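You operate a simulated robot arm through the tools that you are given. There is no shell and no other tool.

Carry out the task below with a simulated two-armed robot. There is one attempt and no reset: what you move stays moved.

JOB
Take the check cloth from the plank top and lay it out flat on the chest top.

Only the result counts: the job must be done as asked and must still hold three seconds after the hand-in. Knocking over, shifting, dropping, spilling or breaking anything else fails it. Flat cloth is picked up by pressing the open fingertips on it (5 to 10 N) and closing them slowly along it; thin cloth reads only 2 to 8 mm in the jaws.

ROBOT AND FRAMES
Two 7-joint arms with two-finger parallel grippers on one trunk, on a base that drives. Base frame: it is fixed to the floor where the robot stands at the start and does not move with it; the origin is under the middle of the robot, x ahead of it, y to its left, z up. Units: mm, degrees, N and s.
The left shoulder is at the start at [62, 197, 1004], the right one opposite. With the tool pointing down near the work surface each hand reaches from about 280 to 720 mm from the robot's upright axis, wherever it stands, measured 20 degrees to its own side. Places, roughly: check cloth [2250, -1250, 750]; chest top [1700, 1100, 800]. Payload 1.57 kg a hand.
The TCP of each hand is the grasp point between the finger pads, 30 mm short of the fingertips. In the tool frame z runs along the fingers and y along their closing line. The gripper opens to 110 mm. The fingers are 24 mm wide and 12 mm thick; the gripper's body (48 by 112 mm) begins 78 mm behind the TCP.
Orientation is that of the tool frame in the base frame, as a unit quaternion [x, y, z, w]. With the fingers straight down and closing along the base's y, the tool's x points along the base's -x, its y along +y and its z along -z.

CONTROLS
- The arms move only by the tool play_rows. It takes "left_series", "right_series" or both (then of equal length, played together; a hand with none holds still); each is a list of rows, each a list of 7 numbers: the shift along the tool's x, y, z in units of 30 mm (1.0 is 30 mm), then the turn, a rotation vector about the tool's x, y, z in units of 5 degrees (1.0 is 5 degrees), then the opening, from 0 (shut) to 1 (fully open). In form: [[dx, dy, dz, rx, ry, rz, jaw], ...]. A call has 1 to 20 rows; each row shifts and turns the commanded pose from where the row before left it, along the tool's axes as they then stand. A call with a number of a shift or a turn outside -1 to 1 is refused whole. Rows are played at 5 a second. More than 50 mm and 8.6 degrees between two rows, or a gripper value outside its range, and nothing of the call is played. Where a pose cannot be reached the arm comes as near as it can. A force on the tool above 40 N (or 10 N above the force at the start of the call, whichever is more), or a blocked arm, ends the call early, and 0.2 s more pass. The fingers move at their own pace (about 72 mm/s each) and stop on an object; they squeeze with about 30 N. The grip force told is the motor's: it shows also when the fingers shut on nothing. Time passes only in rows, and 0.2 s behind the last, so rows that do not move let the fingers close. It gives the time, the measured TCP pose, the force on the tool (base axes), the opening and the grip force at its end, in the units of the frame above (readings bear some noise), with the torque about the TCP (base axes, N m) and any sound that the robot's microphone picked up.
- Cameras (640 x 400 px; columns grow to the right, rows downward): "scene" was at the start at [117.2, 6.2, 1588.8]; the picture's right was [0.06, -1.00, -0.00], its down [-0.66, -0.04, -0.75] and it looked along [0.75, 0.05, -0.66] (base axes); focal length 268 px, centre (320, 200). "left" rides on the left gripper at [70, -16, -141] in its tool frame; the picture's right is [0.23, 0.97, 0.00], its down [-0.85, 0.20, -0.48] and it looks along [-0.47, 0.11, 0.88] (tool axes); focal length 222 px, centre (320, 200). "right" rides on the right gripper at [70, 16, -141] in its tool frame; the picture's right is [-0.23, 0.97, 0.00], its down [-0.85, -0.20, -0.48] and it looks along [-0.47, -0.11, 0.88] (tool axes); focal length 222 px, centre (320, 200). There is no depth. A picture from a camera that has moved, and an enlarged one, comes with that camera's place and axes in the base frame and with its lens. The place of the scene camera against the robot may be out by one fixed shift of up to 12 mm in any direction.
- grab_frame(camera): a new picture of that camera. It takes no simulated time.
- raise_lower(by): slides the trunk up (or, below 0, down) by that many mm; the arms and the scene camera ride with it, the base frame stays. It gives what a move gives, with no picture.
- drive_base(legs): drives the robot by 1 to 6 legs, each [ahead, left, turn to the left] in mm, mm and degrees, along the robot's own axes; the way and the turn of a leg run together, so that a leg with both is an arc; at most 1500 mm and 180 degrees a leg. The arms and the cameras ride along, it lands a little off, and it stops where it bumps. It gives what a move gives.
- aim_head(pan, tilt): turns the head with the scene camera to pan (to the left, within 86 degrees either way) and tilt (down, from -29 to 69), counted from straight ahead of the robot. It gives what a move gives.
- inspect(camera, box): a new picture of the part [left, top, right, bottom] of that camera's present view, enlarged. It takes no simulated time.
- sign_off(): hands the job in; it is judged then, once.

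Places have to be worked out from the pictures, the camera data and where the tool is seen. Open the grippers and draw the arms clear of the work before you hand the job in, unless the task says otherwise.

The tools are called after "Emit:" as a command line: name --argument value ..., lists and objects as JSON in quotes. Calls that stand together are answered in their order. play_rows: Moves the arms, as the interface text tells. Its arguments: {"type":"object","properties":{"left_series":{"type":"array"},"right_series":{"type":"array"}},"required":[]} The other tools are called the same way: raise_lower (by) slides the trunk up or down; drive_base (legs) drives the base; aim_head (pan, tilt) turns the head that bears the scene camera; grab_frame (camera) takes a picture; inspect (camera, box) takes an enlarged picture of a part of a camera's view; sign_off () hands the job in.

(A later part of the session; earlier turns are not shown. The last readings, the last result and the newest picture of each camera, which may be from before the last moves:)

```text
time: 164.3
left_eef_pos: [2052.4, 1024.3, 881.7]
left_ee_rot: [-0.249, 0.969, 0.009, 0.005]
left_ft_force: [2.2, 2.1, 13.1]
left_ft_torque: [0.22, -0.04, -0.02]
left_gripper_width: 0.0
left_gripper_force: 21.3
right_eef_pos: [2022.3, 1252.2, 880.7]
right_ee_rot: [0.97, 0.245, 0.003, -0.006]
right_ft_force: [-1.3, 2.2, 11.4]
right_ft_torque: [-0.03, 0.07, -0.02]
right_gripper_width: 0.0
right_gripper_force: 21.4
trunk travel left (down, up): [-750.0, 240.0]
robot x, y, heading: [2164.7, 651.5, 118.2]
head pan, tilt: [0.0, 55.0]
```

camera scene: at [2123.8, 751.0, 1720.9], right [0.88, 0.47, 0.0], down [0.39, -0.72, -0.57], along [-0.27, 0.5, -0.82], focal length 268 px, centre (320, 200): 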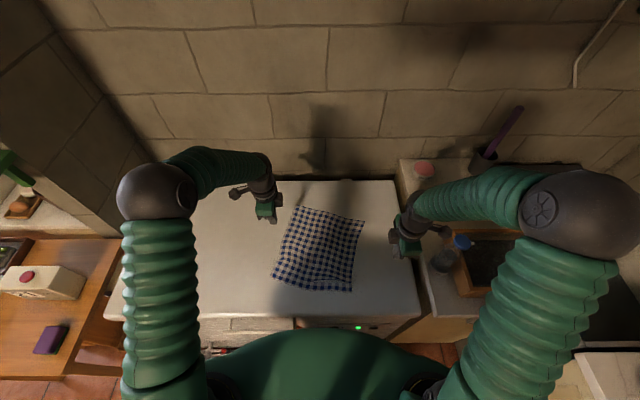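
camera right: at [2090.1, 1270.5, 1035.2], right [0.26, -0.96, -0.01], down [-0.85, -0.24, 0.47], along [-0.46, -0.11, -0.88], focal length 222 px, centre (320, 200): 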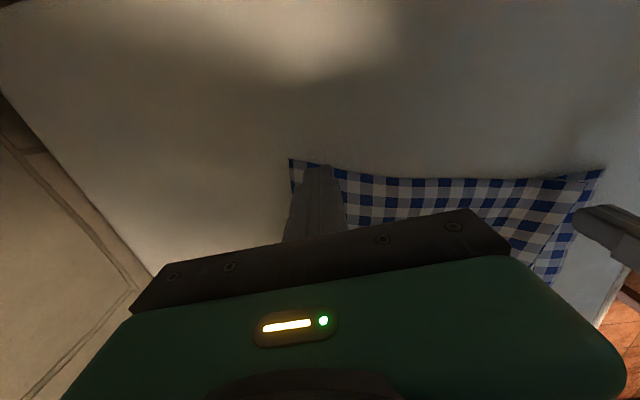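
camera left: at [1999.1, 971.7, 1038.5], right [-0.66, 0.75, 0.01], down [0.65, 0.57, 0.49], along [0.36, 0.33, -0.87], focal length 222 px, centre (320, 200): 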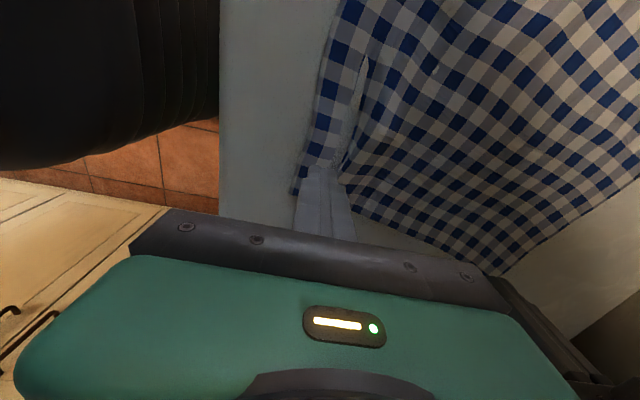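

Left holds with 13 N and the right with 11 N; I drag the far-right part forward 40 mm.

Emit:
play_rows --right_series '[[0, 0, -0.006, 0, 0, 0, 0], [0.02, -0.167, 0, 0, 0, 0, 0], [0.02, -0.167, 0, 0, 0, 0, 0], [0.02, -0.167, 0, 0, 0, 0, 0], [0.02, -0.167, 0, 0, 0, 0, 0], [0.02, -0.167, 0, 0, 0, 0, 0], [0.02, -0.167, 0, 0, 0, 0, 0], [0.02, -0.167, 0, 0, 0, 0, 0], [0.02, -0.167, 0, 0, 0, 0, 0], [0, 0, 0, 0, 0, 0, 0]]'

Emit:
grab_frame --camera "left"

Emit:
grab_frame --camera "right"

Emit:
inspect --camera "scene" --box '[220, 190, 420, 315]'

```text
time: 165.8
left_eef_pos: [2049.3, 1021.5, 883.3]
left_ee_rot: [-0.251, 0.968, 0.01, 0.008]
left_ft_force: [2.9, 2.1, 15.5]
left_ft_torque: [0.19, -0.09, -0.03]
left_gripper_width: 0.1
left_gripper_force: 21.1
right_eef_pos: [2009.6, 1274.4, 882.2]
right_ee_rot: [0.97, 0.245, 0.007, -0.006]
right_ft_force: [0.6, 1.1, 3.8]
right_ft_torque: [0.01, 0.04, -0.02]
right_gripper_width: 0.0
right_gripper_force: 21.0
trunk travel left (down, up): [-750.0, 240.0]
robot x, y, heading: [2165.4, 655.5, 118.2]
head pan, tilt: [0.0, 55.0]
stopped in row 7 (left hand): the force on the tool passed its limit at 41 N (the readings are from after the stop); the commanded pose is now the measured one
```

```text
taken
camera left: at [1994.5, 969.7, 1021.6], right [-0.67, 0.74, 0.01], down [0.65, 0.58, 0.5], along [0.36, 0.34, -0.87], focal length 222 px, centre (320, 200)
```

left: 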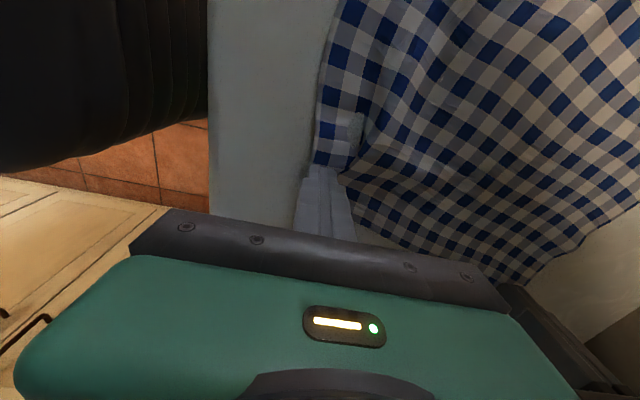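

```text
taken
camera right: at [2076.6, 1290.5, 1023.7], right [0.26, -0.96, -0.01], down [-0.85, -0.24, 0.47], along [-0.45, -0.11, -0.88], focal length 222 px, centre (320, 200)
```

right: 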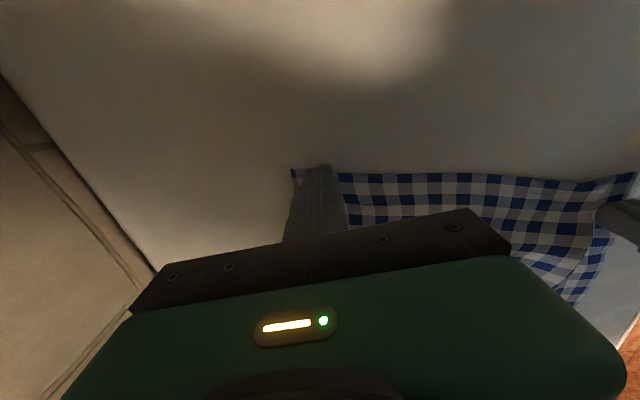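

```text
3.20 times, centred on (320, 252) of scene
camera zoom: at [2122.9, 746.3, 1720.2], right [0.88, 0.47, 0.0], down [0.39, -0.72, -0.57], along [-0.27, 0.5, -0.82], focal length 858 px, centre (320, 32)
```

zoom: 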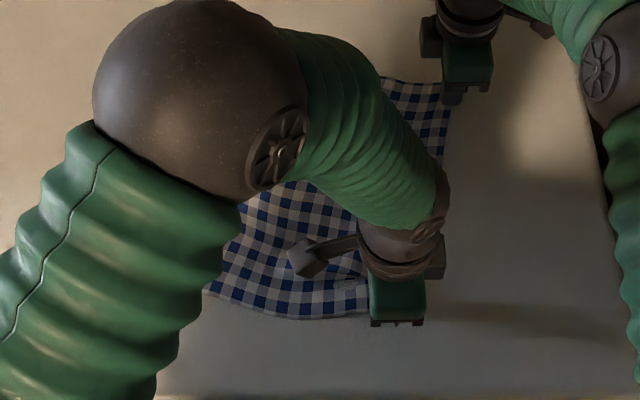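

The call stopped because the holding hand's force spiked (the body sways a little), after about 25 mm of drag. I lift both hands clear and look.

Emit:
play_rows --left_series '[[0, 0, -0.15, 0, 0, 0, 0], [0, 0, -0.3, 0, 0, 0, 0], [0, 0, -0.6, 0, 0, 0, 0], [0, 0, -1, 0, 0, 0, 0], [0, 0, -1, 0, 0, 0, 0], [0.6, 0, -1, 0, 0, 0, 0], [0.9, 0, 0, 0, 0, 0, 0], [0.9, 0, 0, 0, 0, 0, 0], [0.9, 0, 0, 0, 0, 0, 0], [0.9, 0, 0, 0, 0, 0, 0], [0.9, 0, 0, 0, 0, 0, 0], [0.9, 0, 0, 0, 0, 0, 0], [0.9, 0, 0, 0, 0, 0, 0], [0.9, 0, 0, 0, 0, 0, 0], [0, 0, 0, 0, 0, 0, 0]]' --right_series '[[0, 0, -0.1, 0, 0, 0, 0], [0, 0, -0.3, 0, 0, 0, 0], [0, 0, -0.6, 0, 0, 0, 0], [0, 0, -1, 0, 0, 0, 0], [0, 0, -1, 0, 0, 0, 0], [0, 0, -1, 0, 0, 0, 0], [0.5, 0.5, 0, 0, 0, 0, 0], [0.5, 0.5, 0, 0, 0, 0, 0], [0.5, 0.5, 0, 0, 0, 0, 0], [0.5, 0.5, 0, 0, 0, 0, 0], [0, 0, 0, 0, 0, 0, 0], [0, 0, 0, 0, 0, 0, 0], [0, 0, 0, 0, 0, 0, 0], [0, 0, 0, 0, 0, 0, 0], [0, 0, 0, 0, 0, 0, 0]]'

Emit:
inspect --camera "scene" --box '[220, 190, 420, 315]'

Emit:
grab_frame --camera "left"

Emit:
grab_frame --camera "right"

```text
time: 169.0
left_eef_pos: [1842.5, 906.2, 997.0]
left_ee_rot: [-0.249, 0.968, 0.007, 0.005]
left_ft_force: [0.2, -0.1, 0.1]
left_ft_torque: [-0.02, 0.01, 0.02]
left_gripper_width: 0.2
left_gripper_force: 21.0
right_eef_pos: [2091.5, 1248.9, 1002.4]
right_ee_rot: [0.97, 0.244, 0.006, -0.005]
right_ft_force: [0.3, -0.1, 0.0]
right_ft_torque: [-0.01, 0.01, -0.01]
right_gripper_width: 0.1
right_gripper_force: 21.5
trunk travel left (down, up): [-750.0, 240.0]
robot x, y, heading: [2167.0, 655.3, 118.0]
head pan, tilt: [0.0, 55.0]
```

```text
3.20 times, centred on (320, 252) of scene
camera zoom: at [2123.3, 750.0, 1720.9], right [0.88, 0.47, 0.0], down [0.39, -0.72, -0.57], along [-0.27, 0.5, -0.82], focal length 858 px, centre (320, 32)
```

zoom: 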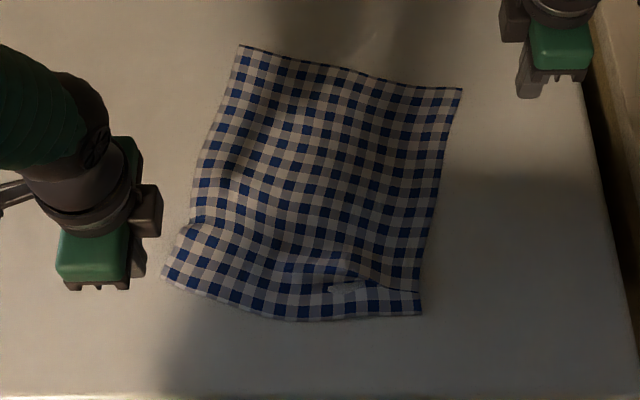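

```text
taken
camera left: at [1788.0, 855.6, 1137.5], right [-0.67, 0.74, 0.01], down [0.65, 0.58, 0.49], along [0.36, 0.34, -0.87], focal length 222 px, centre (320, 200)
```

left: 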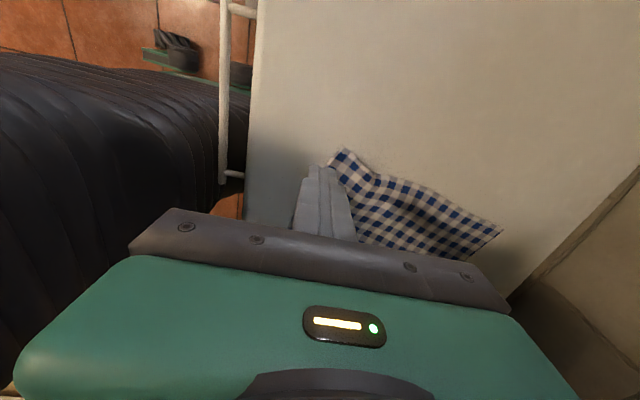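

```text
taken
camera right: at [2157.5, 1266.4, 1143.8], right [0.26, -0.96, -0.01], down [-0.85, -0.24, 0.47], along [-0.45, -0.11, -0.88], focal length 222 px, centre (320, 200)
```

right: 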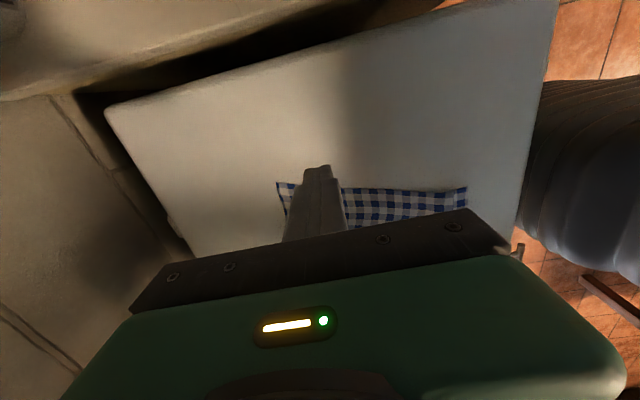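

The cloth looks nearly flat now. I zoom in to judge the remaining bumps by counting checks along its edges.

Emit:
inspect --camera "scene" --box '[266, 198, 370, 263]'

Emit:
inspect --camera "scene" --box '[266, 235, 370, 300]'

```text
6.15 times, centred on (318, 230) of scene
camera zoom: at [2123.3, 750.0, 1720.9], right [0.88, 0.47, 0.0], down [0.39, -0.72, -0.57], along [-0.27, 0.5, -0.82], focal length 1651 px, centre (332, 12)
```

zoom: 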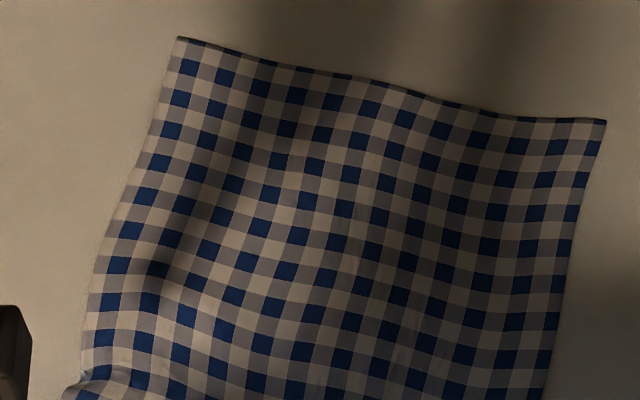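

```text
6.15 times, centred on (318, 268) of scene
camera zoom: at [2123.3, 750.0, 1720.9], right [0.88, 0.47, 0.0], down [0.39, -0.72, -0.57], along [-0.27, 0.5, -0.82], focal length 1651 px, centre (332, -215)
```

zoom: 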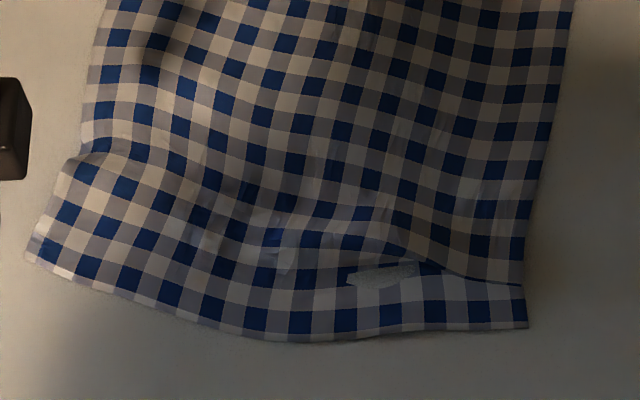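

Counting checks, the left side is almost fully out, while about 35 mm is still hidden in a pleat beside the near-right hem: the body overlaps the hem strip at about 391 mm ahead. I'll hold the body with the left tips at (525, -55) and put the right tips on the hem strip only, at (376, -92), to pull it toward me.

Emit:
play_rows --left_series '[[-0.613, 0.415, 0, 0, 0, 0, 0], [-0.613, 0.415, 0, 0, 0, 0, 0], [-0.613, 0.415, 0, 0, 0, 0, 0], [-0.613, 0.415, 0, 0, 0, 0, 0], [-0.613, 0.415, 0, 0, 0, 0, 0], [-0.613, 0.415, 0, 0, 0, 0, 0], [-0.613, 0.415, 0, 0, 0, 0, 0], [-0.613, 0.415, 0, 0, 0, 0, 0], [-0.613, 0.415, 0, 0, 0, 0, 0], [-0.613, 0.415, 0, 0, 0, 0, 0], [-0.613, 0.415, 0, 0, 0, 0, 0], [-0.613, 0.415, 0, 0, 0, 0, 0], [0, 0, 0.9, 0, 0, 0, 0], [0, 0, 0.9, 0, 0, 0, 0], [0, 0, 0.9, 0, 0, 0, 0], [0, 0, 0.6, 0, 0, 0, 0], [0, 0, 0, 0, 0, 0, 0]]' --right_series '[[-0.344, 0.511, 0, 0, 0, 0, 0], [-0.344, 0.511, 0, 0, 0, 0, 0], [-0.344, 0.511, 0, 0, 0, 0, 0], [-0.344, 0.511, 0, 0, 0, 0, 0], [-0.344, 0.511, 0, 0, 0, 0, 0], [-0.344, 0.511, 0, 0, 0, 0, 0], [-0.344, 0.511, 0, 0, 0, 0, 0], [-0.344, 0.511, 0, 0, 0, 0, 0], [-0.344, 0.511, 0, 0, 0, 0, 0], [-0.344, 0.511, 0, 0, 0, 0, 0], [-0.344, 0.511, 0, 0, 0, 0, 0], [-0.344, 0.511, 0, 0, 0, 0, 0], [0, 0, 0.9, 0, 0, 0, 0], [0, 0, 0.9, 0, 0, 0, 0], [0, 0, 0.9, 0, 0, 0, 0], [0, 0, 0.6, 0, 0, 0, 0], [0, 0, 0, 0, 0, 0, 0]]'

Emit:
inspect --camera "right" --box '[220, 110, 420, 235]'

Emit:
grab_frame --camera "left"

Emit:
inspect --camera "scene" --box '[220, 190, 420, 315]'

```text
time: 172.6
left_eef_pos: [1966.7, 1147.0, 903.9]
left_ee_rot: [-0.249, 0.968, 0.008, 0.006]
left_ft_force: [0.0, 0.3, 0.1]
left_ft_torque: [-0.01, -0.01, -0.02]
left_gripper_width: 0.3
left_gripper_force: 22.0
right_eef_pos: [2069.9, 1031.3, 899.3]
right_ee_rot: [0.97, 0.244, 0.006, -0.006]
right_ft_force: [0.1, 0.7, 0.1]
right_ft_torque: [0.01, -0.02, -0.01]
right_gripper_width: 0.0
right_gripper_force: 21.2
trunk travel left (down, up): [-750.0, 240.0]
robot x, y, heading: [2166.0, 654.6, 118.2]
head pan, tilt: [0.0, 55.0]
```

```text
3.20 times, centred on (320, 172) of right
camera zoom: at [2136.9, 1047.8, 1041.1], right [0.26, -0.96, -0.01], down [-0.85, -0.24, 0.47], along [-0.46, -0.11, -0.88], focal length 711 px, centre (320, 288)
```

zoom: 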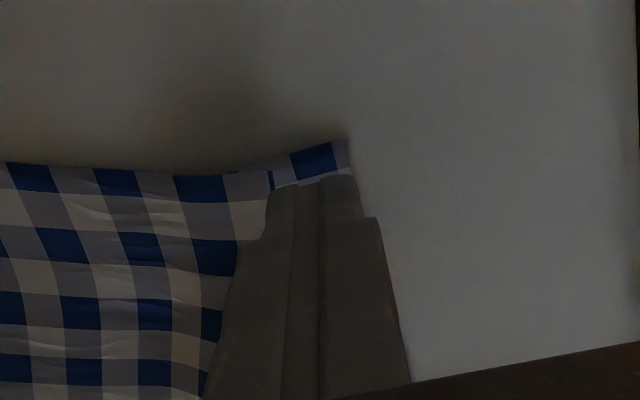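

```text
taken
camera left: at [1912.0, 1094.9, 1044.7], right [-0.67, 0.74, 0.01], down [0.65, 0.58, 0.49], along [0.36, 0.34, -0.87], focal length 222 px, centre (320, 200)
```

left: 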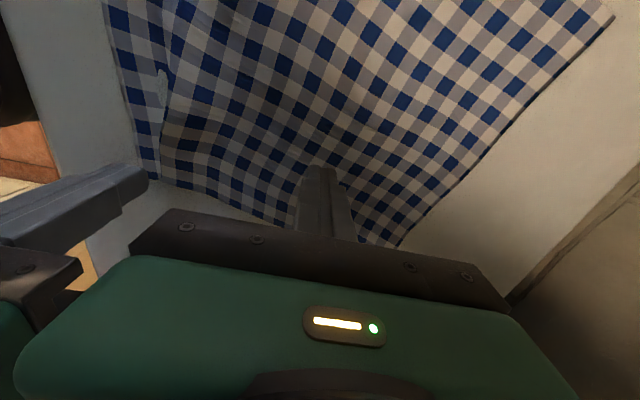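

```text
3.20 times, centred on (320, 252) of scene
camera zoom: at [2124.0, 750.3, 1720.9], right [0.88, 0.47, 0.0], down [0.39, -0.72, -0.57], along [-0.27, 0.5, -0.82], focal length 858 px, centre (320, 32)
```

zoom: 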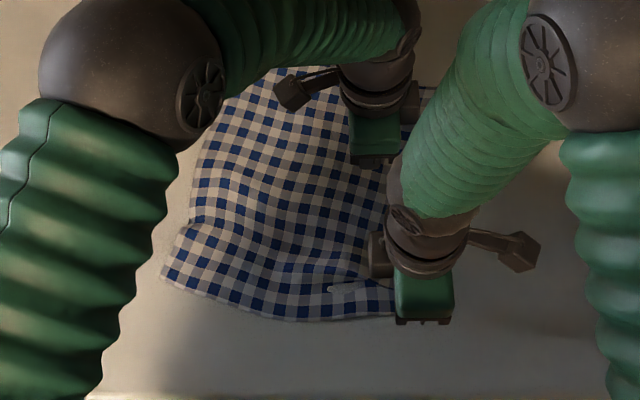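

The right tips cover just the hem strip beside the fold; I shift them 3 mm back and lower both hands to contact.

Emit:
play_rows --left_series '[[0, 0, 0.3, 0, 0, 0, 0], [0, 0, 0.25, 0, 0, 0, 0], [0, 0, 0.08, 0, 0, 0, 0], [0, 0, 0.04, 0, 0, 0, 0], [0, 0, 0.03, 0, 0, 0, 0], [0, 0, 0, 0, 0, 0, 0]]' --right_series '[[0, 0.1, 0.2, 0, 0, 0, 0], [0, 0, 0.15, 0, 0, 0, 0], [0, 0, 0.1, 0, 0, 0, 0], [0, 0, 0.04, 0, 0, 0, 0], [0, 0, 0.03, 0, 0, 0, 0], [0, 0, 0, 0, 0, 0, 0]]'

```text
time: 174.0
left_eef_pos: [1965.9, 1146.9, 885.2]
left_ee_rot: [-0.25, 0.968, 0.006, 0.006]
left_ft_force: [-0.8, 0.0, 0.0]
left_ft_torque: [-0.02, -0.01, 0.03]
left_gripper_width: 0.1
left_gripper_force: 21.4
right_eef_pos: [2070.7, 1028.6, 884.0]
right_ee_rot: [0.969, 0.245, 0.005, -0.005]
right_ft_force: [-0.7, -0.9, -1.1]
right_ft_torque: [0.03, 0.04, 0.0]
right_gripper_width: 0.0
right_gripper_force: 21.3
trunk travel left (down, up): [-750.0, 240.0]
robot x, y, heading: [2166.9, 653.2, 118.0]
head pan, tilt: [0.0, 55.0]
```

Not touching yet; I lower further in about 1 mm steps.

Emit:
play_rows --left_series '[[0, 0, 0.04, 0, 0, 0, 0], [0, 0, 0.03, 0, 0, 0, 0], [0, 0, 0.025, 0, 0, 0, 0], [0, 0, 0, 0, 0, 0, 0], [0, 0, 0, 0, 0, 0, 0]]' --right_series '[[0, 0, 0.03, 0, 0, 0, 0], [0, 0, 0.02, 0, 0, 0, 0], [0, 0, 0.01, 0, 0, 0, 0], [0, 0, 0, 0, 0, 0, 0], [0, 0, 0, 0, 0, 0, 0]]'

```text
time: 175.2
left_eef_pos: [1964.6, 1146.1, 881.0]
left_ee_rot: [-0.25, 0.968, 0.008, 0.007]
left_ft_force: [-0.3, -0.6, 1.1]
left_ft_torque: [-0.01, 0.01, 0.01]
left_gripper_width: 0.1
left_gripper_force: 21.5
right_eef_pos: [2073.0, 1027.9, 882.1]
right_ee_rot: [0.97, 0.245, 0.005, -0.006]
right_ft_force: [-1.6, 0.4, 0.2]
right_ft_torque: [0.01, 0.01, -0.06]
right_gripper_width: 0.0
right_gripper_force: 21.9
trunk travel left (down, up): [-750.0, 240.0]
robot x, y, heading: [2166.4, 655.1, 118.3]
head pan, tilt: [0.0, 55.0]
```

Just at contact; another 0.8 mm on each.

Emit:
play_rows --left_series '[[0, 0, 0.02, 0, 0, 0, 0], [0, 0, 0.01, 0, 0, 0, 0], [0, 0, 0, 0, 0, 0, 0], [0, 0, 0, 0, 0, 0, 0]]' --right_series '[[0, 0, 0.02, 0, 0, 0, 0], [0, 0, 0.01, 0, 0, 0, 0], [0, 0, 0, 0, 0, 0, 0], [0, 0, 0, 0, 0, 0, 0]]'

```text
time: 176.2
left_eef_pos: [1966.5, 1146.0, 879.9]
left_ee_rot: [-0.249, 0.968, 0.007, 0.007]
left_ft_force: [0.1, 0.1, -0.2]
left_ft_torque: [0.02, -0.01, 0.02]
left_gripper_width: 0.0
left_gripper_force: 21.2
right_eef_pos: [2070.3, 1027.9, 881.0]
right_ee_rot: [0.969, 0.245, 0.006, -0.006]
right_ft_force: [-0.4, -0.6, 0.0]
right_ft_torque: [-0.02, 0.0, 0.0]
right_gripper_width: 0.1
right_gripper_force: 21.9
trunk travel left (down, up): [-750.0, 240.0]
robot x, y, heading: [2165.3, 651.2, 118.0]
head pan, tilt: [0.0, 55.0]
```

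Still no force; I go down a further 1 mm on each.

Emit:
play_rows --left_series '[[0, 0, 0.02, 0, 0, 0, 0], [0, 0, 0.015, 0, 0, 0, 0], [0, 0, 0, 0, 0, 0, 0], [0, 0, 0, 0, 0, 0, 0]]' --right_series '[[0, 0, 0.02, 0, 0, 0, 0], [0, 0, 0.015, 0, 0, 0, 0], [0, 0, 0, 0, 0, 0, 0], [0, 0, 0, 0, 0, 0, 0]]'

```text
time: 177.2
left_eef_pos: [1966.4, 1146.4, 880.7]
left_ee_rot: [-0.25, 0.968, 0.008, 0.006]
left_ft_force: [-0.3, -1.0, 7.9]
left_ft_torque: [-0.15, 0.06, -0.01]
left_gripper_width: 0.1
left_gripper_force: 21.0
right_eef_pos: [2072.1, 1027.3, 880.2]
right_ee_rot: [0.97, 0.245, 0.005, -0.006]
right_ft_force: [1.2, -0.2, 0.1]
right_ft_torque: [0.01, 0.02, 0.0]
right_gripper_width: 0.1
right_gripper_force: 21.0
trunk travel left (down, up): [-750.0, 240.0]
robot x, y, heading: [2168.8, 652.6, 117.8]
head pan, tilt: [0.0, 55.0]
```

Left presses with 8 N; the right needs still more.

Emit:
play_rows --right_series '[[0, 0, 0.02, 0, 0, 0, 0], [0, 0, 0.02, 0, 0, 0, 0], [0, 0, 0, 0, 0, 0, 0], [0, 0, 0, 0, 0, 0, 0]]'

```text
time: 178.2
left_eef_pos: [1965.9, 1146.7, 879.8]
left_ee_rot: [-0.25, 0.968, 0.008, 0.007]
left_ft_force: [-1.0, 1.3, 11.8]
left_ft_torque: [-0.14, 0.13, -0.01]
left_gripper_width: 0.0
left_gripper_force: 21.3
right_eef_pos: [2071.3, 1027.3, 880.3]
right_ee_rot: [0.969, 0.245, 0.006, -0.006]
right_ft_force: [-0.3, -0.6, 0.5]
right_ft_torque: [-0.01, 0.01, -0.03]
right_gripper_width: 0.1
right_gripper_force: 21.5
trunk travel left (down, up): [-750.0, 240.0]
robot x, y, heading: [2168.7, 651.5, 118.2]
head pan, tilt: [0.0, 55.0]
```

Emit:
play_rows --right_series '[[0, 0, 0.02, 0, 0, 0, 0], [0, 0, 0.012, 0, 0, 0, 0], [0, 0, 0, 0, 0, 0, 0], [0, 0, 0, 0, 0, 0, 0]]'

```text
time: 178.9
left_eef_pos: [1965.3, 1143.1, 881.1]
left_ee_rot: [-0.249, 0.968, 0.01, 0.009]
left_ft_force: [1.4, 2.1, 8.8]
left_ft_torque: [-0.02, -0.03, -0.03]
left_gripper_width: 0.1
left_gripper_force: 21.7
right_eef_pos: [2069.6, 1026.8, 880.7]
right_ee_rot: [0.969, 0.245, 0.006, -0.01]
right_ft_force: [4.8, 2.6, 29.8]
right_ft_torque: [-0.01, -0.19, 0.02]
right_gripper_width: 0.0
right_gripper_force: 21.6
trunk travel left (down, up): [-750.0, 240.0]
robot x, y, heading: [2168.3, 654.2, 118.4]
head pan, tilt: [0.0, 55.0]
stopped in row 3 (right hand): the force on the tool passed its limit at 41 N (the readings are from after the stop); the commanded pose is now the measured one
```

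(The last call lacked my note: I lowered the right another millimetre.) The right force jumped to about 30 N, so I ease it up 1.6 mm.

Emit:
play_rows --left_series '[[0, 0, 0, 0, 0, 0, 0], [0, 0, 0, 0, 0, 0, 0], [0, 0, 0, 0, 0, 0, 0]]' --right_series '[[0, 0, -0.053, 0, 0, 0, 0], [0, 0, 0, 0, 0, 0, 0], [0, 0, 0, 0, 0, 0, 0]]'

```text
time: 179.7
left_eef_pos: [1964.8, 1144.3, 881.5]
left_ee_rot: [-0.25, 0.968, 0.009, 0.008]
left_ft_force: [-0.1, -1.5, 26.7]
left_ft_torque: [-0.31, 0.17, -0.03]
left_gripper_width: 0.2
left_gripper_force: 21.3
right_eef_pos: [2068.8, 1026.0, 881.8]
right_ee_rot: [0.969, 0.245, 0.006, -0.009]
right_ft_force: [-0.6, 0.8, 3.2]
right_ft_torque: [0.0, 0.02, 0.02]
right_gripper_width: 0.2
right_gripper_force: 21.0
trunk travel left (down, up): [-750.0, 240.0]
robot x, y, heading: [2167.9, 652.0, 118.5]
head pan, tilt: [0.0, 55.0]
```

The arms trade load through the body's sway: left is now 27 N, right 3 N. I ease the left by 0.9 mm.

Emit:
play_rows --left_series '[[0, 0, -0.035, 0, 0, 0, 0], [0, 0, 0, 0, 0, 0, 0], [0, 0, 0, 0, 0, 0, 0]]' --right_series '[[0, 0, 0, 0, 0, 0, 0], [0, 0, 0, 0, 0, 0, 0], [0, 0, 0, 0, 0, 0, 0]]'

```text
time: 180.5
left_eef_pos: [1964.6, 1143.8, 880.8]
left_ee_rot: [-0.249, 0.968, 0.009, 0.008]
left_ft_force: [1.5, 1.2, 20.2]
left_ft_torque: [-0.16, 0.09, -0.04]
left_gripper_width: 0.0
left_gripper_force: 21.7
right_eef_pos: [2069.4, 1027.5, 881.3]
right_ee_rot: [0.97, 0.245, 0.005, -0.009]
right_ft_force: [0.1, -1.0, 2.0]
right_ft_torque: [-0.04, 0.0, 0.03]
right_gripper_width: 0.0
right_gripper_force: 21.0
trunk travel left (down, up): [-750.0, 240.0]
robot x, y, heading: [2163.1, 650.6, 118.3]
head pan, tilt: [0.0, 55.0]
```

I ease the left another 0.5 mm and press the right 0.5 mm.

Emit:
play_rows --left_series '[[0, 0, -0.02, 0, 0, 0, 0], [0, 0, 0, 0, 0, 0, 0], [0, 0, 0, 0, 0, 0, 0]]' --right_series '[[0, 0, 0.017, 0, 0, 0, 0], [0, 0, 0, 0, 0, 0, 0], [0, 0, 0, 0, 0, 0, 0]]'

```text
time: 181.3
left_eef_pos: [1964.0, 1142.5, 882.3]
left_ee_rot: [-0.25, 0.968, 0.008, 0.007]
left_ft_force: [-0.3, 0.9, 5.3]
left_ft_torque: [0.0, 0.01, 0.02]
left_gripper_width: 0.1
left_gripper_force: 20.7
right_eef_pos: [2068.2, 1026.2, 881.2]
right_ee_rot: [0.97, 0.244, 0.007, -0.009]
right_ft_force: [3.2, -2.6, 18.0]
right_ft_torque: [-0.15, -0.06, 0.01]
right_gripper_width: 0.2
right_gripper_force: 20.8
trunk travel left (down, up): [-750.0, 240.0]
robot x, y, heading: [2164.7, 655.1, 118.0]
head pan, tilt: [0.0, 55.0]
```

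Left 5 N, right 18 N; I ease the right by 0.25 mm and drag it 36 mm toward me in small steps.

Emit:
play_rows --left_series '[[0, 0, 0, 0, 0, 0, 0], [0, 0, 0, 0, 0, 0, 0], [0, 0, 0, 0, 0, 0, 0], [0, 0, 0, 0, 0, 0, 0], [0, 0, 0, 0, 0, 0, 0], [0, 0, 0, 0, 0, 0, 0], [0, 0, 0, 0, 0, 0, 0], [0, 0, 0, 0, 0, 0, 0], [0, 0, 0, 0, 0, 0, 0], [0, 0, 0, 0, 0, 0, 0], [0, 0, 0, 0, 0, 0, 0]]' --right_series '[[0, 0, -0.008, 0, 0, 0, 0], [-0.03, 0.133, 0, 0, 0, 0, 0], [-0.03, 0.133, 0, 0, 0, 0, 0], [-0.03, 0.133, 0, 0, 0, 0, 0], [-0.03, 0.133, 0, 0, 0, 0, 0], [-0.03, 0.133, 0, 0, 0, 0, 0], [-0.03, 0.133, 0, 0, 0, 0, 0], [-0.03, 0.133, 0, 0, 0, 0, 0], [-0.03, 0.133, 0, 0, 0, 0, 0], [-0.03, 0.133, 0, 0, 0, 0, 0], [0, 0, 0, 0, 0, 0, 0]]'

Emit:
grab_frame --camera "left"

Emit:
inspect --camera "scene" --box '[220, 190, 420, 315]'

Emit:
grab_frame --camera "right"

```text
time: 183.7
left_eef_pos: [1962.9, 1143.8, 881.9]
left_ee_rot: [-0.25, 0.968, 0.007, 0.008]
left_ft_force: [0.4, -1.1, 1.9]
left_ft_torque: [-0.03, 0.03, 0.0]
left_gripper_width: 0.0
left_gripper_force: 21.5
right_eef_pos: [2079.7, 992.4, 881.6]
right_ee_rot: [0.969, 0.245, 0.005, -0.009]
right_ft_force: [-0.9, 5.0, 25.5]
right_ft_torque: [0.04, 0.1, 0.01]
right_gripper_width: 0.2
right_gripper_force: 21.4
trunk travel left (down, up): [-750.0, 240.0]
robot x, y, heading: [2164.7, 654.6, 118.2]
head pan, tilt: [0.0, 55.0]
```

```text
taken
camera left: at [1909.3, 1092.5, 1021.7], right [-0.67, 0.74, 0.01], down [0.65, 0.58, 0.5], along [0.37, 0.34, -0.87], focal length 222 px, centre (320, 200)
```

left: 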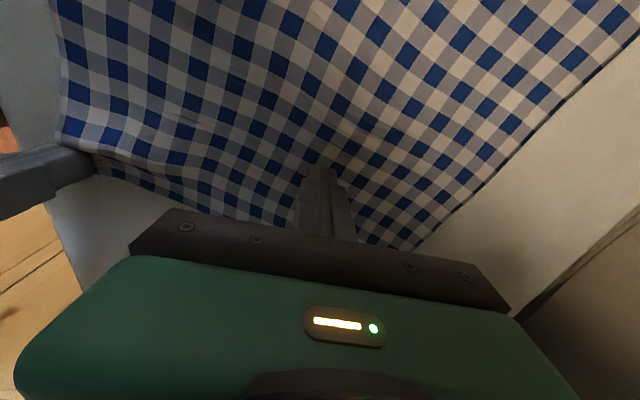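

```text
3.20 times, centred on (320, 252) of scene
camera zoom: at [2123.5, 747.9, 1721.2], right [0.88, 0.47, 0.0], down [0.39, -0.72, -0.57], along [-0.27, 0.5, -0.82], focal length 858 px, centre (320, 32)
```

zoom: 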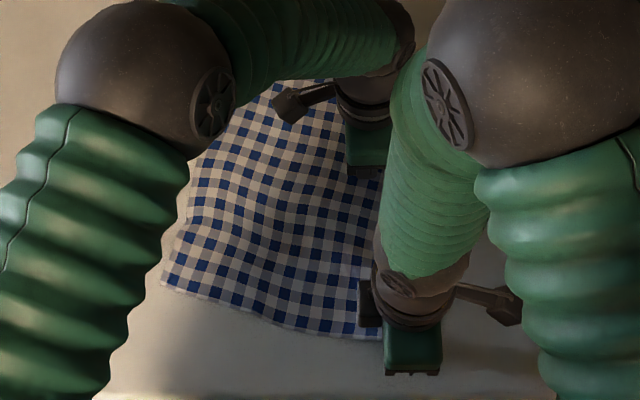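

```text
taken
camera right: at [2145.2, 1008.2, 1023.0], right [0.26, -0.96, -0.02], down [-0.85, -0.24, 0.47], along [-0.46, -0.11, -0.88], focal length 222 px, centre (320, 200)
```

right: 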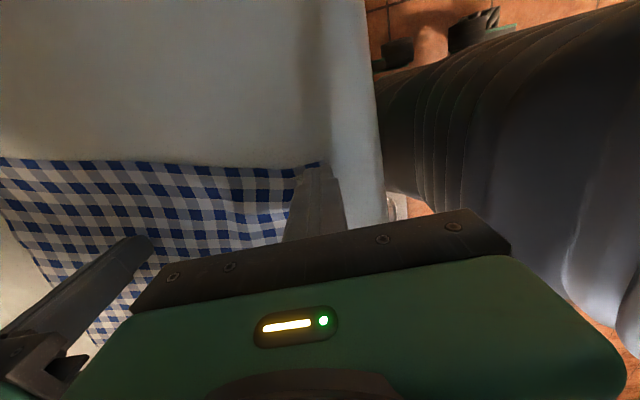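

The pleat is out and the cloth lies flat along the right side too. I lift both hands straight up and move them aside to look.

Emit:
play_rows --left_series '[[0, 0, -0.05, 0, 0, 0, 0], [0, 0, -0.15, 0, 0, 0, 0], [0, 0, -0.6, 0, 0, 0, 0], [0, 0, -1, 0, 0, 0, 0], [0, 0, -1, 0, 0, 0, 0], [0, 0, -1, 0, 0, 0, 0], [0.8, -0.3, 0, 0, 0, 0, 0], [0.8, -0.3, 0, 0, 0, 0, 0], [0.8, -0.3, 0, 0, 0, 0, 0], [0.8, -0.3, 0, 0, 0, 0, 0], [0.8, -0.3, 0, 0, 0, 0, 0], [0.8, -0.3, 0, 0, 0, 0, 0], [0.8, -0.3, 0, 0, 0, 0, 0], [0.8, 0, 0, 0, 0, 0, 0], [0, 0, 0, 0, 0, 0, 0]]' --right_series '[[0, 0, -0.05, 0, 0, 0, 0], [0, 0, -0.15, 0, 0, 0, 0], [0, 0, -0.6, 0, 0, 0, 0], [0, 0, -1, 0, 0, 0, 0], [0, 0, -1, 0, 0, 0, 0], [0, 0, -1, 0, 0, 0, 0], [0.7, -0.3, 0, 0, 0, 0, 0], [0.7, -0.3, 0, 0, 0, 0, 0], [0.7, -0.3, 0, 0, 0, 0, 0], [0.7, -0.3, 0, 0, 0, 0, 0], [0.7, -0.3, 0, 0, 0, 0, 0], [0.7, -0.3, 0, 0, 0, 0, 0], [0.7, -0.3, 0, 0, 0, 0, 0], [0.7, 0, 0, 0, 0, 0, 0], [0, 0, 0, 0, 0, 0, 0]]'

Emit:
grab_frame --camera "scene"

Emit:
inspect --camera "scene" --box '[240, 190, 400, 315]'

Emit:
grab_frame --camera "left"

Emit:
grab_frame --camera "right"

```text
time: 186.9
left_eef_pos: [1826.2, 995.4, 990.4]
left_ee_rot: [-0.249, 0.968, 0.008, 0.008]
left_ft_force: [-0.4, 0.4, -0.2]
left_ft_torque: [-0.04, -0.01, -0.01]
left_gripper_width: 0.0
left_gripper_force: 21.5
right_eef_pos: [2196.6, 1125.2, 997.1]
right_ee_rot: [0.97, 0.245, 0.007, -0.009]
right_ft_force: [-0.4, -0.3, -0.3]
right_ft_torque: [-0.03, -0.03, 0.04]
right_gripper_width: 0.0
right_gripper_force: 21.4
trunk travel left (down, up): [-750.0, 240.0]
robot x, y, heading: [2165.2, 655.2, 118.2]
head pan, tilt: [0.0, 55.0]
```

```text
taken
camera scene: at [2123.6, 749.9, 1720.9], right [0.88, 0.47, 0.0], down [0.39, -0.72, -0.57], along [-0.27, 0.5, -0.82], focal length 268 px, centre (320, 200)
```

scene: 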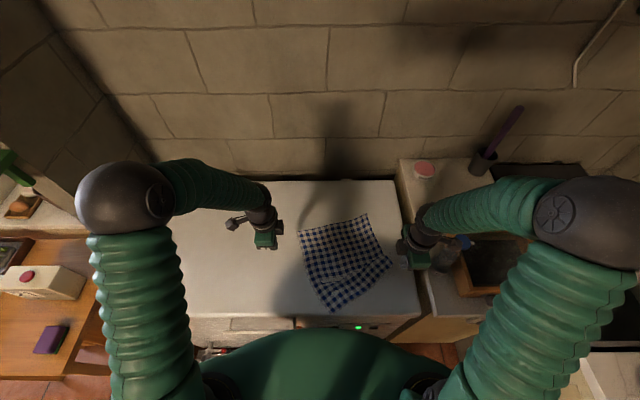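

```text
3.20 times, centred on (320, 252) of scene
camera zoom: at [2123.6, 749.9, 1720.9], right [0.88, 0.47, 0.0], down [0.39, -0.72, -0.57], along [-0.27, 0.5, -0.82], focal length 858 px, centre (320, 32)
```

zoom: 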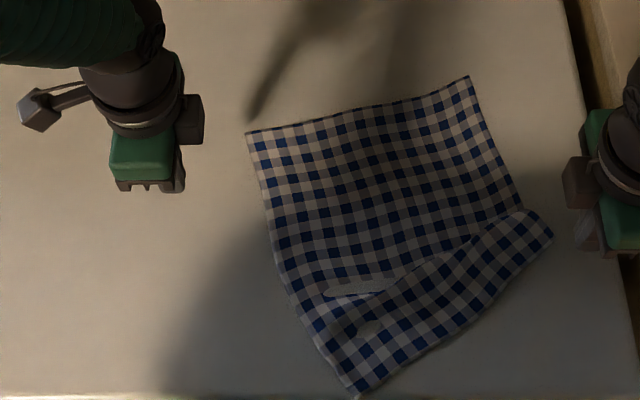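

```text
taken
camera left: at [1770.3, 943.6, 1130.2], right [-0.67, 0.74, 0.01], down [0.65, 0.58, 0.5], along [0.37, 0.34, -0.87], focal length 222 px, centre (320, 200)
```

left: 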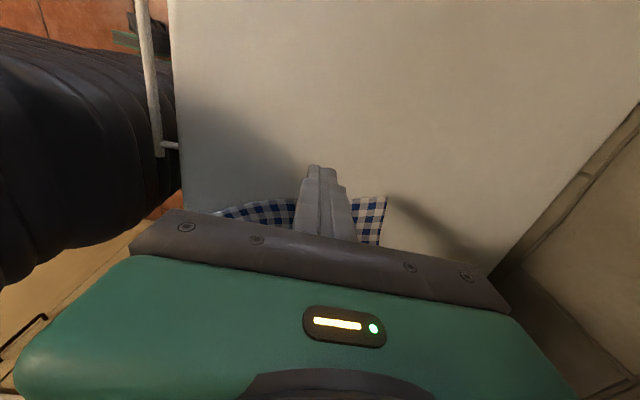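

```text
taken
camera right: at [2263.6, 1141.7, 1138.9], right [0.26, -0.96, -0.02], down [-0.85, -0.24, 0.47], along [-0.46, -0.11, -0.88], focal length 222 px, centre (320, 200)
```

right: 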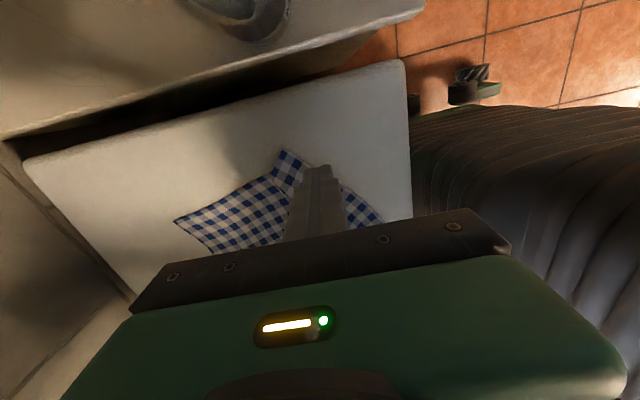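

Moving aside, the right fingertips had snagged the near-right corner and swung the cloth round; its corners are now about A (574,74), B (648,-185), C (451,-256), D (293,-45). I open both jaws briefly to be sure nothing is caught, and check before any further sideways move.

Emit:
play_rows --left_series '[[0, 0, 0, 0, 0, 0, 0.2], [0, 0, 0, 0, 0, 0, 0.2], [0, 0, 0, 0, 0, 0, 0.2], [0, 0, 0, 0, 0, 0, 0]]' --right_series '[[0, 0, 0, 0, 0, 0, 0.2], [0, 0, 0, 0, 0, 0, 0.2], [0, 0, 0, 0, 0, 0, 0.2], [0, 0, 0, 0, 0, 0, 0]]'

Emit:
inspect --camera "scene" --box '[260, 200, 420, 325]'

Emit:
inspect --camera "right" --box '[160, 120, 420, 240]'

```text
time: 187.9
left_eef_pos: [1825.0, 996.2, 990.1]
left_ee_rot: [-0.249, 0.968, 0.007, 0.009]
left_ft_force: [0.5, 0.3, -0.3]
left_ft_torque: [-0.01, -0.02, 0.04]
left_gripper_width: 0.1
left_gripper_force: 18.9
right_eef_pos: [2196.3, 1124.4, 996.3]
right_ee_rot: [0.969, 0.245, 0.007, -0.009]
right_ft_force: [0.1, -0.3, 0.0]
right_ft_torque: [-0.02, 0.0, -0.03]
right_gripper_width: 0.0
right_gripper_force: 19.1
trunk travel left (down, up): [-750.0, 240.0]
robot x, y, heading: [2167.2, 651.9, 118.3]
head pan, tilt: [0.0, 55.0]
```

```text
3.20 times, centred on (340, 262) of scene
camera zoom: at [2123.6, 750.0, 1720.9], right [0.88, 0.47, 0.0], down [0.39, -0.72, -0.57], along [-0.27, 0.5, -0.82], focal length 858 px, centre (256, 0)
```

zoom: 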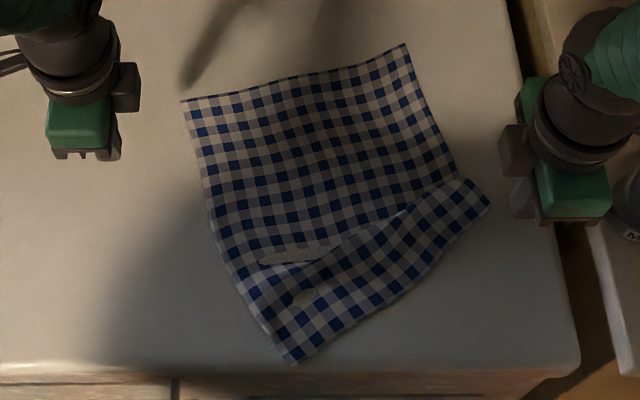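

```text
2.46 times, centred on (290, 180) of right
camera zoom: at [2263.4, 1141.6, 1138.9], right [0.26, -0.96, -0.02], down [-0.85, -0.24, 0.47], along [-0.46, -0.11, -0.88], focal length 547 px, centre (394, 249)
```

zoom: 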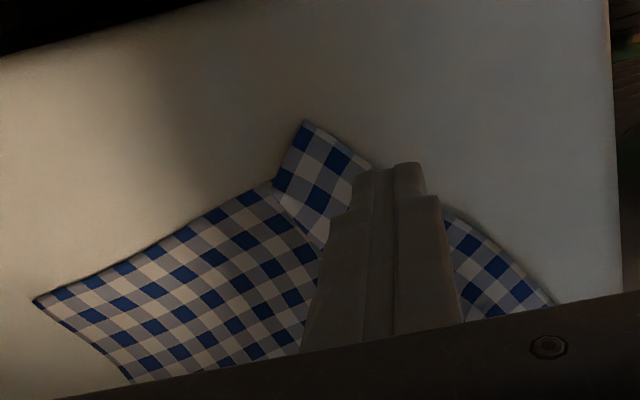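

Nothing hangs on the fingers. The cloth body is flat but rotated, with corner D only about 5 mm from the chest's front edge; I'll press near the far corners A and B with both hands and draw the cloth forward and square. First I move above those corners and down near them.

Emit:
play_rows --left_series '[[-0.293, 0.337, 0, 0, 0, 0, 0], [-0.293, 0.337, 0, 0, 0, 0, 0], [-0.293, 0.337, 0, 0, 0, 0, 0], [-0.293, 0.337, 0, 0, 0, 0, 0], [-0.293, 0.337, 0, 0, 0, 0, 0], [-0.293, 0.337, 0, 0, 0, 0, 0], [-0.293, 0.337, 0, 0, 0, 0, 0], [-0.293, 0.337, 0, 0, 0, 0, 0], [-0.293, 0.337, 0, 0, 0, 0, 0], [-0.293, 0.337, 0, 0, 0, 0, 0], [0, 0, 0.9, 0, 0, 0, 0], [0, 0, 0.9, 0, 0, 0, 0], [0, 0, 0.9, 0, 0, 0, 0], [0, 0, 0.5, 0, 0, 0, 0], [0, 0, 0, 0, 0, 0, 0]]' --right_series '[[-0.253, -0.75, 0, 0, 0, 0, 0], [-0.253, -0.75, 0, 0, 0, 0, 0], [-0.253, -0.75, 0, 0, 0, 0, 0], [-0.253, -0.75, 0, 0, 0, 0, 0], [-0.253, -0.75, 0, 0, 0, 0, 0], [-0.253, -0.75, 0, 0, 0, 0, 0], [-0.253, -0.75, 0, 0, 0, 0, 0], [-0.253, -0.75, 0, 0, 0, 0, 0], [-0.253, -0.75, 0, 0, 0, 0, 0], [-0.253, -0.75, 0, 0, 0, 0, 0], [0, 0, 0.9, 0, 0, 0, 0], [0, 0, 0.9, 0, 0, 0, 0], [0, 0, 0.9, 0, 0, 0, 0], [0, 0, 0.65, 0, 0, 0, 0], [0, 0, 0, 0, 0, 0, 0]]'

Emit:
grab_frame --camera "left"

Emit:
grab_frame --camera "right"

```text
time: 191.1
left_eef_pos: [1855.1, 1126.6, 898.2]
left_ee_rot: [-0.25, 0.968, 0.007, 0.008]
left_ft_force: [0.3, -0.9, -0.3]
left_ft_torque: [-0.03, -0.01, 0.01]
left_gripper_width: 0.2
left_gripper_force: 21.3
right_eef_pos: [2022.5, 1290.6, 897.5]
right_ee_rot: [0.97, 0.244, 0.006, -0.009]
right_ft_force: [0.7, -1.0, -0.5]
right_ft_torque: [0.02, -0.01, 0.01]
right_gripper_width: 0.2
right_gripper_force: 20.9
trunk travel left (down, up): [-750.0, 240.0]
robot x, y, heading: [2166.3, 653.2, 118.2]
head pan, tilt: [0.0, 55.0]
```

```text
taken
camera left: at [1800.2, 1076.5, 1038.4], right [-0.67, 0.74, 0.01], down [0.65, 0.58, 0.5], along [0.37, 0.34, -0.87], focal length 222 px, centre (320, 200)
```

left: 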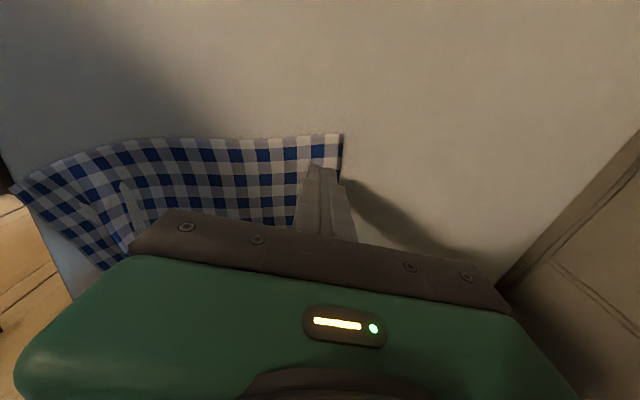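

```text
taken
camera right: at [2089.3, 1307.0, 1040.4], right [0.26, -0.96, -0.02], down [-0.85, -0.24, 0.47], along [-0.46, -0.11, -0.88], focal length 222 px, centre (320, 200)
```

right: 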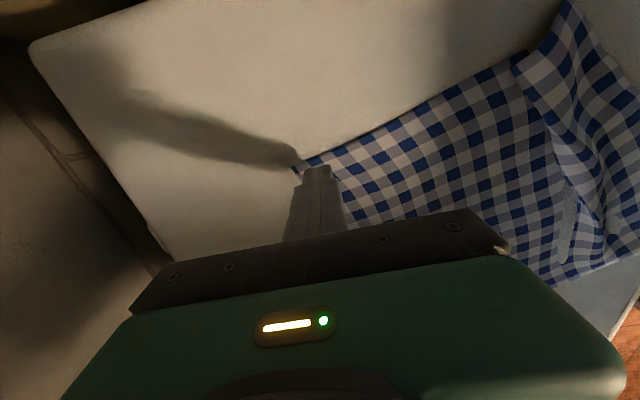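

The left tips are well inside corner A; the right tips are a little close to the edge at B, so I shift them 8 mm inward and 5 mm back, then lower both to contact.

Emit:
play_rows --left_series '[[0, 0, 0.2, 0, 0, 0, 0], [0, 0, 0.15, 0, 0, 0, 0], [0, 0, 0.1, 0, 0, 0, 0], [0, 0, 0.05, 0, 0, 0, 0], [0, 0, 0.02, 0, 0, 0, 0], [0, 0, 0, 0, 0, 0, 0]]' --right_series '[[-0.27, 0.17, 0, 0, 0, 0, 0], [0, 0, 0.2, 0, 0, 0, 0], [0, 0, 0.15, 0, 0, 0, 0], [0, 0, 0.1, 0, 0, 0, 0], [0, 0, 0.05, 0, 0, 0, 0], [0, 0, 0.02, 0, 0, 0, 0]]'

```text
time: 192.5
left_eef_pos: [1855.0, 1128.8, 881.1]
left_ee_rot: [-0.25, 0.968, 0.007, 0.008]
left_ft_force: [0.7, 0.3, 4.1]
left_ft_torque: [-0.05, 0.04, 0.02]
left_gripper_width: 0.0
left_gripper_force: 21.1
right_eef_pos: [2018.2, 1282.0, 883.3]
right_ee_rot: [0.97, 0.244, 0.006, -0.008]
right_ft_force: [0.5, 0.6, -0.5]
right_ft_torque: [-0.02, -0.01, 0.01]
right_gripper_width: 0.0
right_gripper_force: 21.9
trunk travel left (down, up): [-750.0, 240.0]
robot x, y, heading: [2165.4, 654.0, 118.4]
head pan, tilt: [0.0, 55.0]
```

Left reads 4 N, right not yet touching; I lower the right in 0.6 mm steps and the left a trace.

Emit:
play_rows --left_series '[[0, 0, 0.006, 0, 0, 0, 0], [0, 0, 0, 0, 0, 0, 0], [0, 0, 0, 0, 0, 0, 0], [0, 0, 0, 0, 0, 0, 0], [0, 0, 0, 0, 0, 0, 0], [0, 0, 0, 0, 0, 0, 0]]' --right_series '[[0, 0, 0.02, 0, 0, 0, 0], [0, 0, 0.02, 0, 0, 0, 0], [0, 0, 0.02, 0, 0, 0, 0], [0, 0, 0.01, 0, 0, 0, 0], [0, 0, 0, 0, 0, 0, 0], [0, 0, 0, 0, 0, 0, 0]]'

```text
time: 193.9
left_eef_pos: [1853.6, 1127.2, 882.0]
left_ee_rot: [-0.249, 0.968, 0.007, 0.008]
left_ft_force: [-0.7, 0.6, 1.5]
left_ft_torque: [-0.02, 0.01, 0.04]
left_gripper_width: 0.1
left_gripper_force: 21.4
right_eef_pos: [2017.0, 1282.3, 881.6]
right_ee_rot: [0.969, 0.245, 0.006, -0.01]
right_ft_force: [1.8, -1.0, 8.9]
right_ft_torque: [-0.08, 0.02, -0.01]
right_gripper_width: 0.0
right_gripper_force: 20.9
trunk travel left (down, up): [-750.0, 240.0]
robot x, y, heading: [2161.8, 653.7, 118.1]
head pan, tilt: [0.0, 55.0]
```

Right presses 9 N, left 1.5 N; I add 0.4 mm on the left and drag: corner A forward 53 mm, corner B forward 21 mm (first half).

Emit:
play_rows --left_series '[[0, 0, 0.014, 0, 0, 0, 0], [0, 0, 0, 0, 0, 0, 0], [0.027, 0.177, 0, 0, 0, 0, 0], [0.027, 0.177, 0, 0, 0, 0, 0], [0.027, 0.177, 0, 0, 0, 0, 0], [0.027, 0.177, 0, 0, 0, 0, 0], [0.027, 0.177, 0, 0, 0, 0, 0], [0.027, 0.177, 0, 0, 0, 0, 0], [0.027, 0.177, 0, 0, 0, 0, 0], [0.027, 0.177, 0, 0, 0, 0, 0], [0.027, 0.177, 0, 0, 0, 0, 0], [0.027, 0.177, 0, 0, 0, 0, 0], [0, 0, 0, 0, 0, 0, 0]]' --right_series '[[0, 0, 0, 0, 0, 0, 0], [0, 0, 0, 0, 0, 0, 0], [-0.013, -0.07, 0, 0, 0, 0, 0], [-0.013, -0.07, 0, 0, 0, 0, 0], [-0.013, -0.07, 0, 0, 0, 0, 0], [-0.013, -0.07, 0, 0, 0, 0, 0], [-0.013, -0.07, 0, 0, 0, 0, 0], [-0.013, -0.07, 0, 0, 0, 0, 0], [-0.013, -0.07, 0, 0, 0, 0, 0], [-0.013, -0.07, 0, 0, 0, 0, 0], [-0.013, -0.07, 0, 0, 0, 0, 0], [-0.013, -0.07, 0, 0, 0, 0, 0], [0, 0, 0, 0, 0, 0, 0]]'

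Emit:
grab_frame --camera "left"

Emit:
grab_frame --camera "right"

Emit:
inspect --camera "scene" --box '[240, 190, 400, 315]'

```text
time: 196.7
left_eef_pos: [1821.7, 1170.5, 882.9]
left_ee_rot: [-0.249, 0.968, 0.009, 0.008]
left_ft_force: [1.3, -0.5, 1.8]
left_ft_torque: [-0.04, -0.02, 0.01]
left_gripper_width: 0.0
left_gripper_force: 21.6
right_eef_pos: [2006.1, 1296.5, 882.9]
right_ee_rot: [0.97, 0.244, 0.006, -0.009]
right_ft_force: [0.2, -1.2, 7.9]
right_ft_torque: [-0.11, 0.02, 0.02]
right_gripper_width: 0.0
right_gripper_force: 21.3
trunk travel left (down, up): [-750.0, 240.0]
robot x, y, heading: [2164.8, 654.7, 118.3]
head pan, tilt: [0.0, 55.0]
```

```text
taken
camera left: at [1768.4, 1118.6, 1022.0], right [-0.67, 0.74, 0.01], down [0.65, 0.58, 0.5], along [0.37, 0.34, -0.87], focal length 222 px, centre (320, 200)
```

left: 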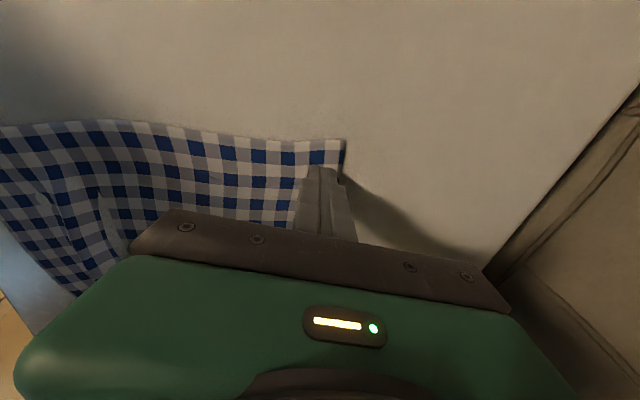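

```text
taken
camera right: at [2071.6, 1314.0, 1023.6], right [0.26, -0.96, -0.02], down [-0.85, -0.24, 0.47], along [-0.46, -0.11, -0.88], focal length 222 px, centre (320, 200)
```

right: 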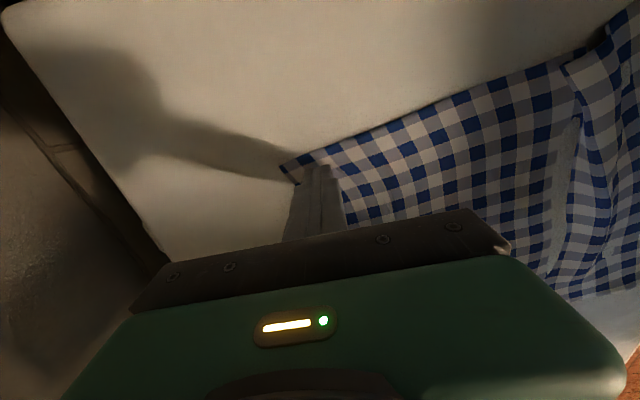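

```text
3.20 times, centred on (320, 252) of scene
camera zoom: at [2123.8, 748.9, 1721.0], right [0.88, 0.47, 0.0], down [0.39, -0.72, -0.57], along [-0.27, 0.5, -0.82], focal length 858 px, centre (320, 32)
```

zoom: 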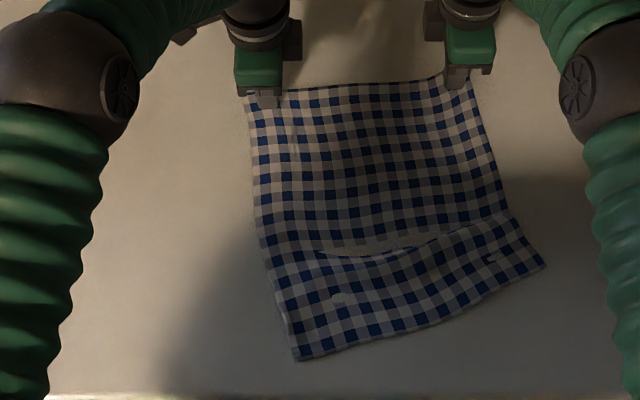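

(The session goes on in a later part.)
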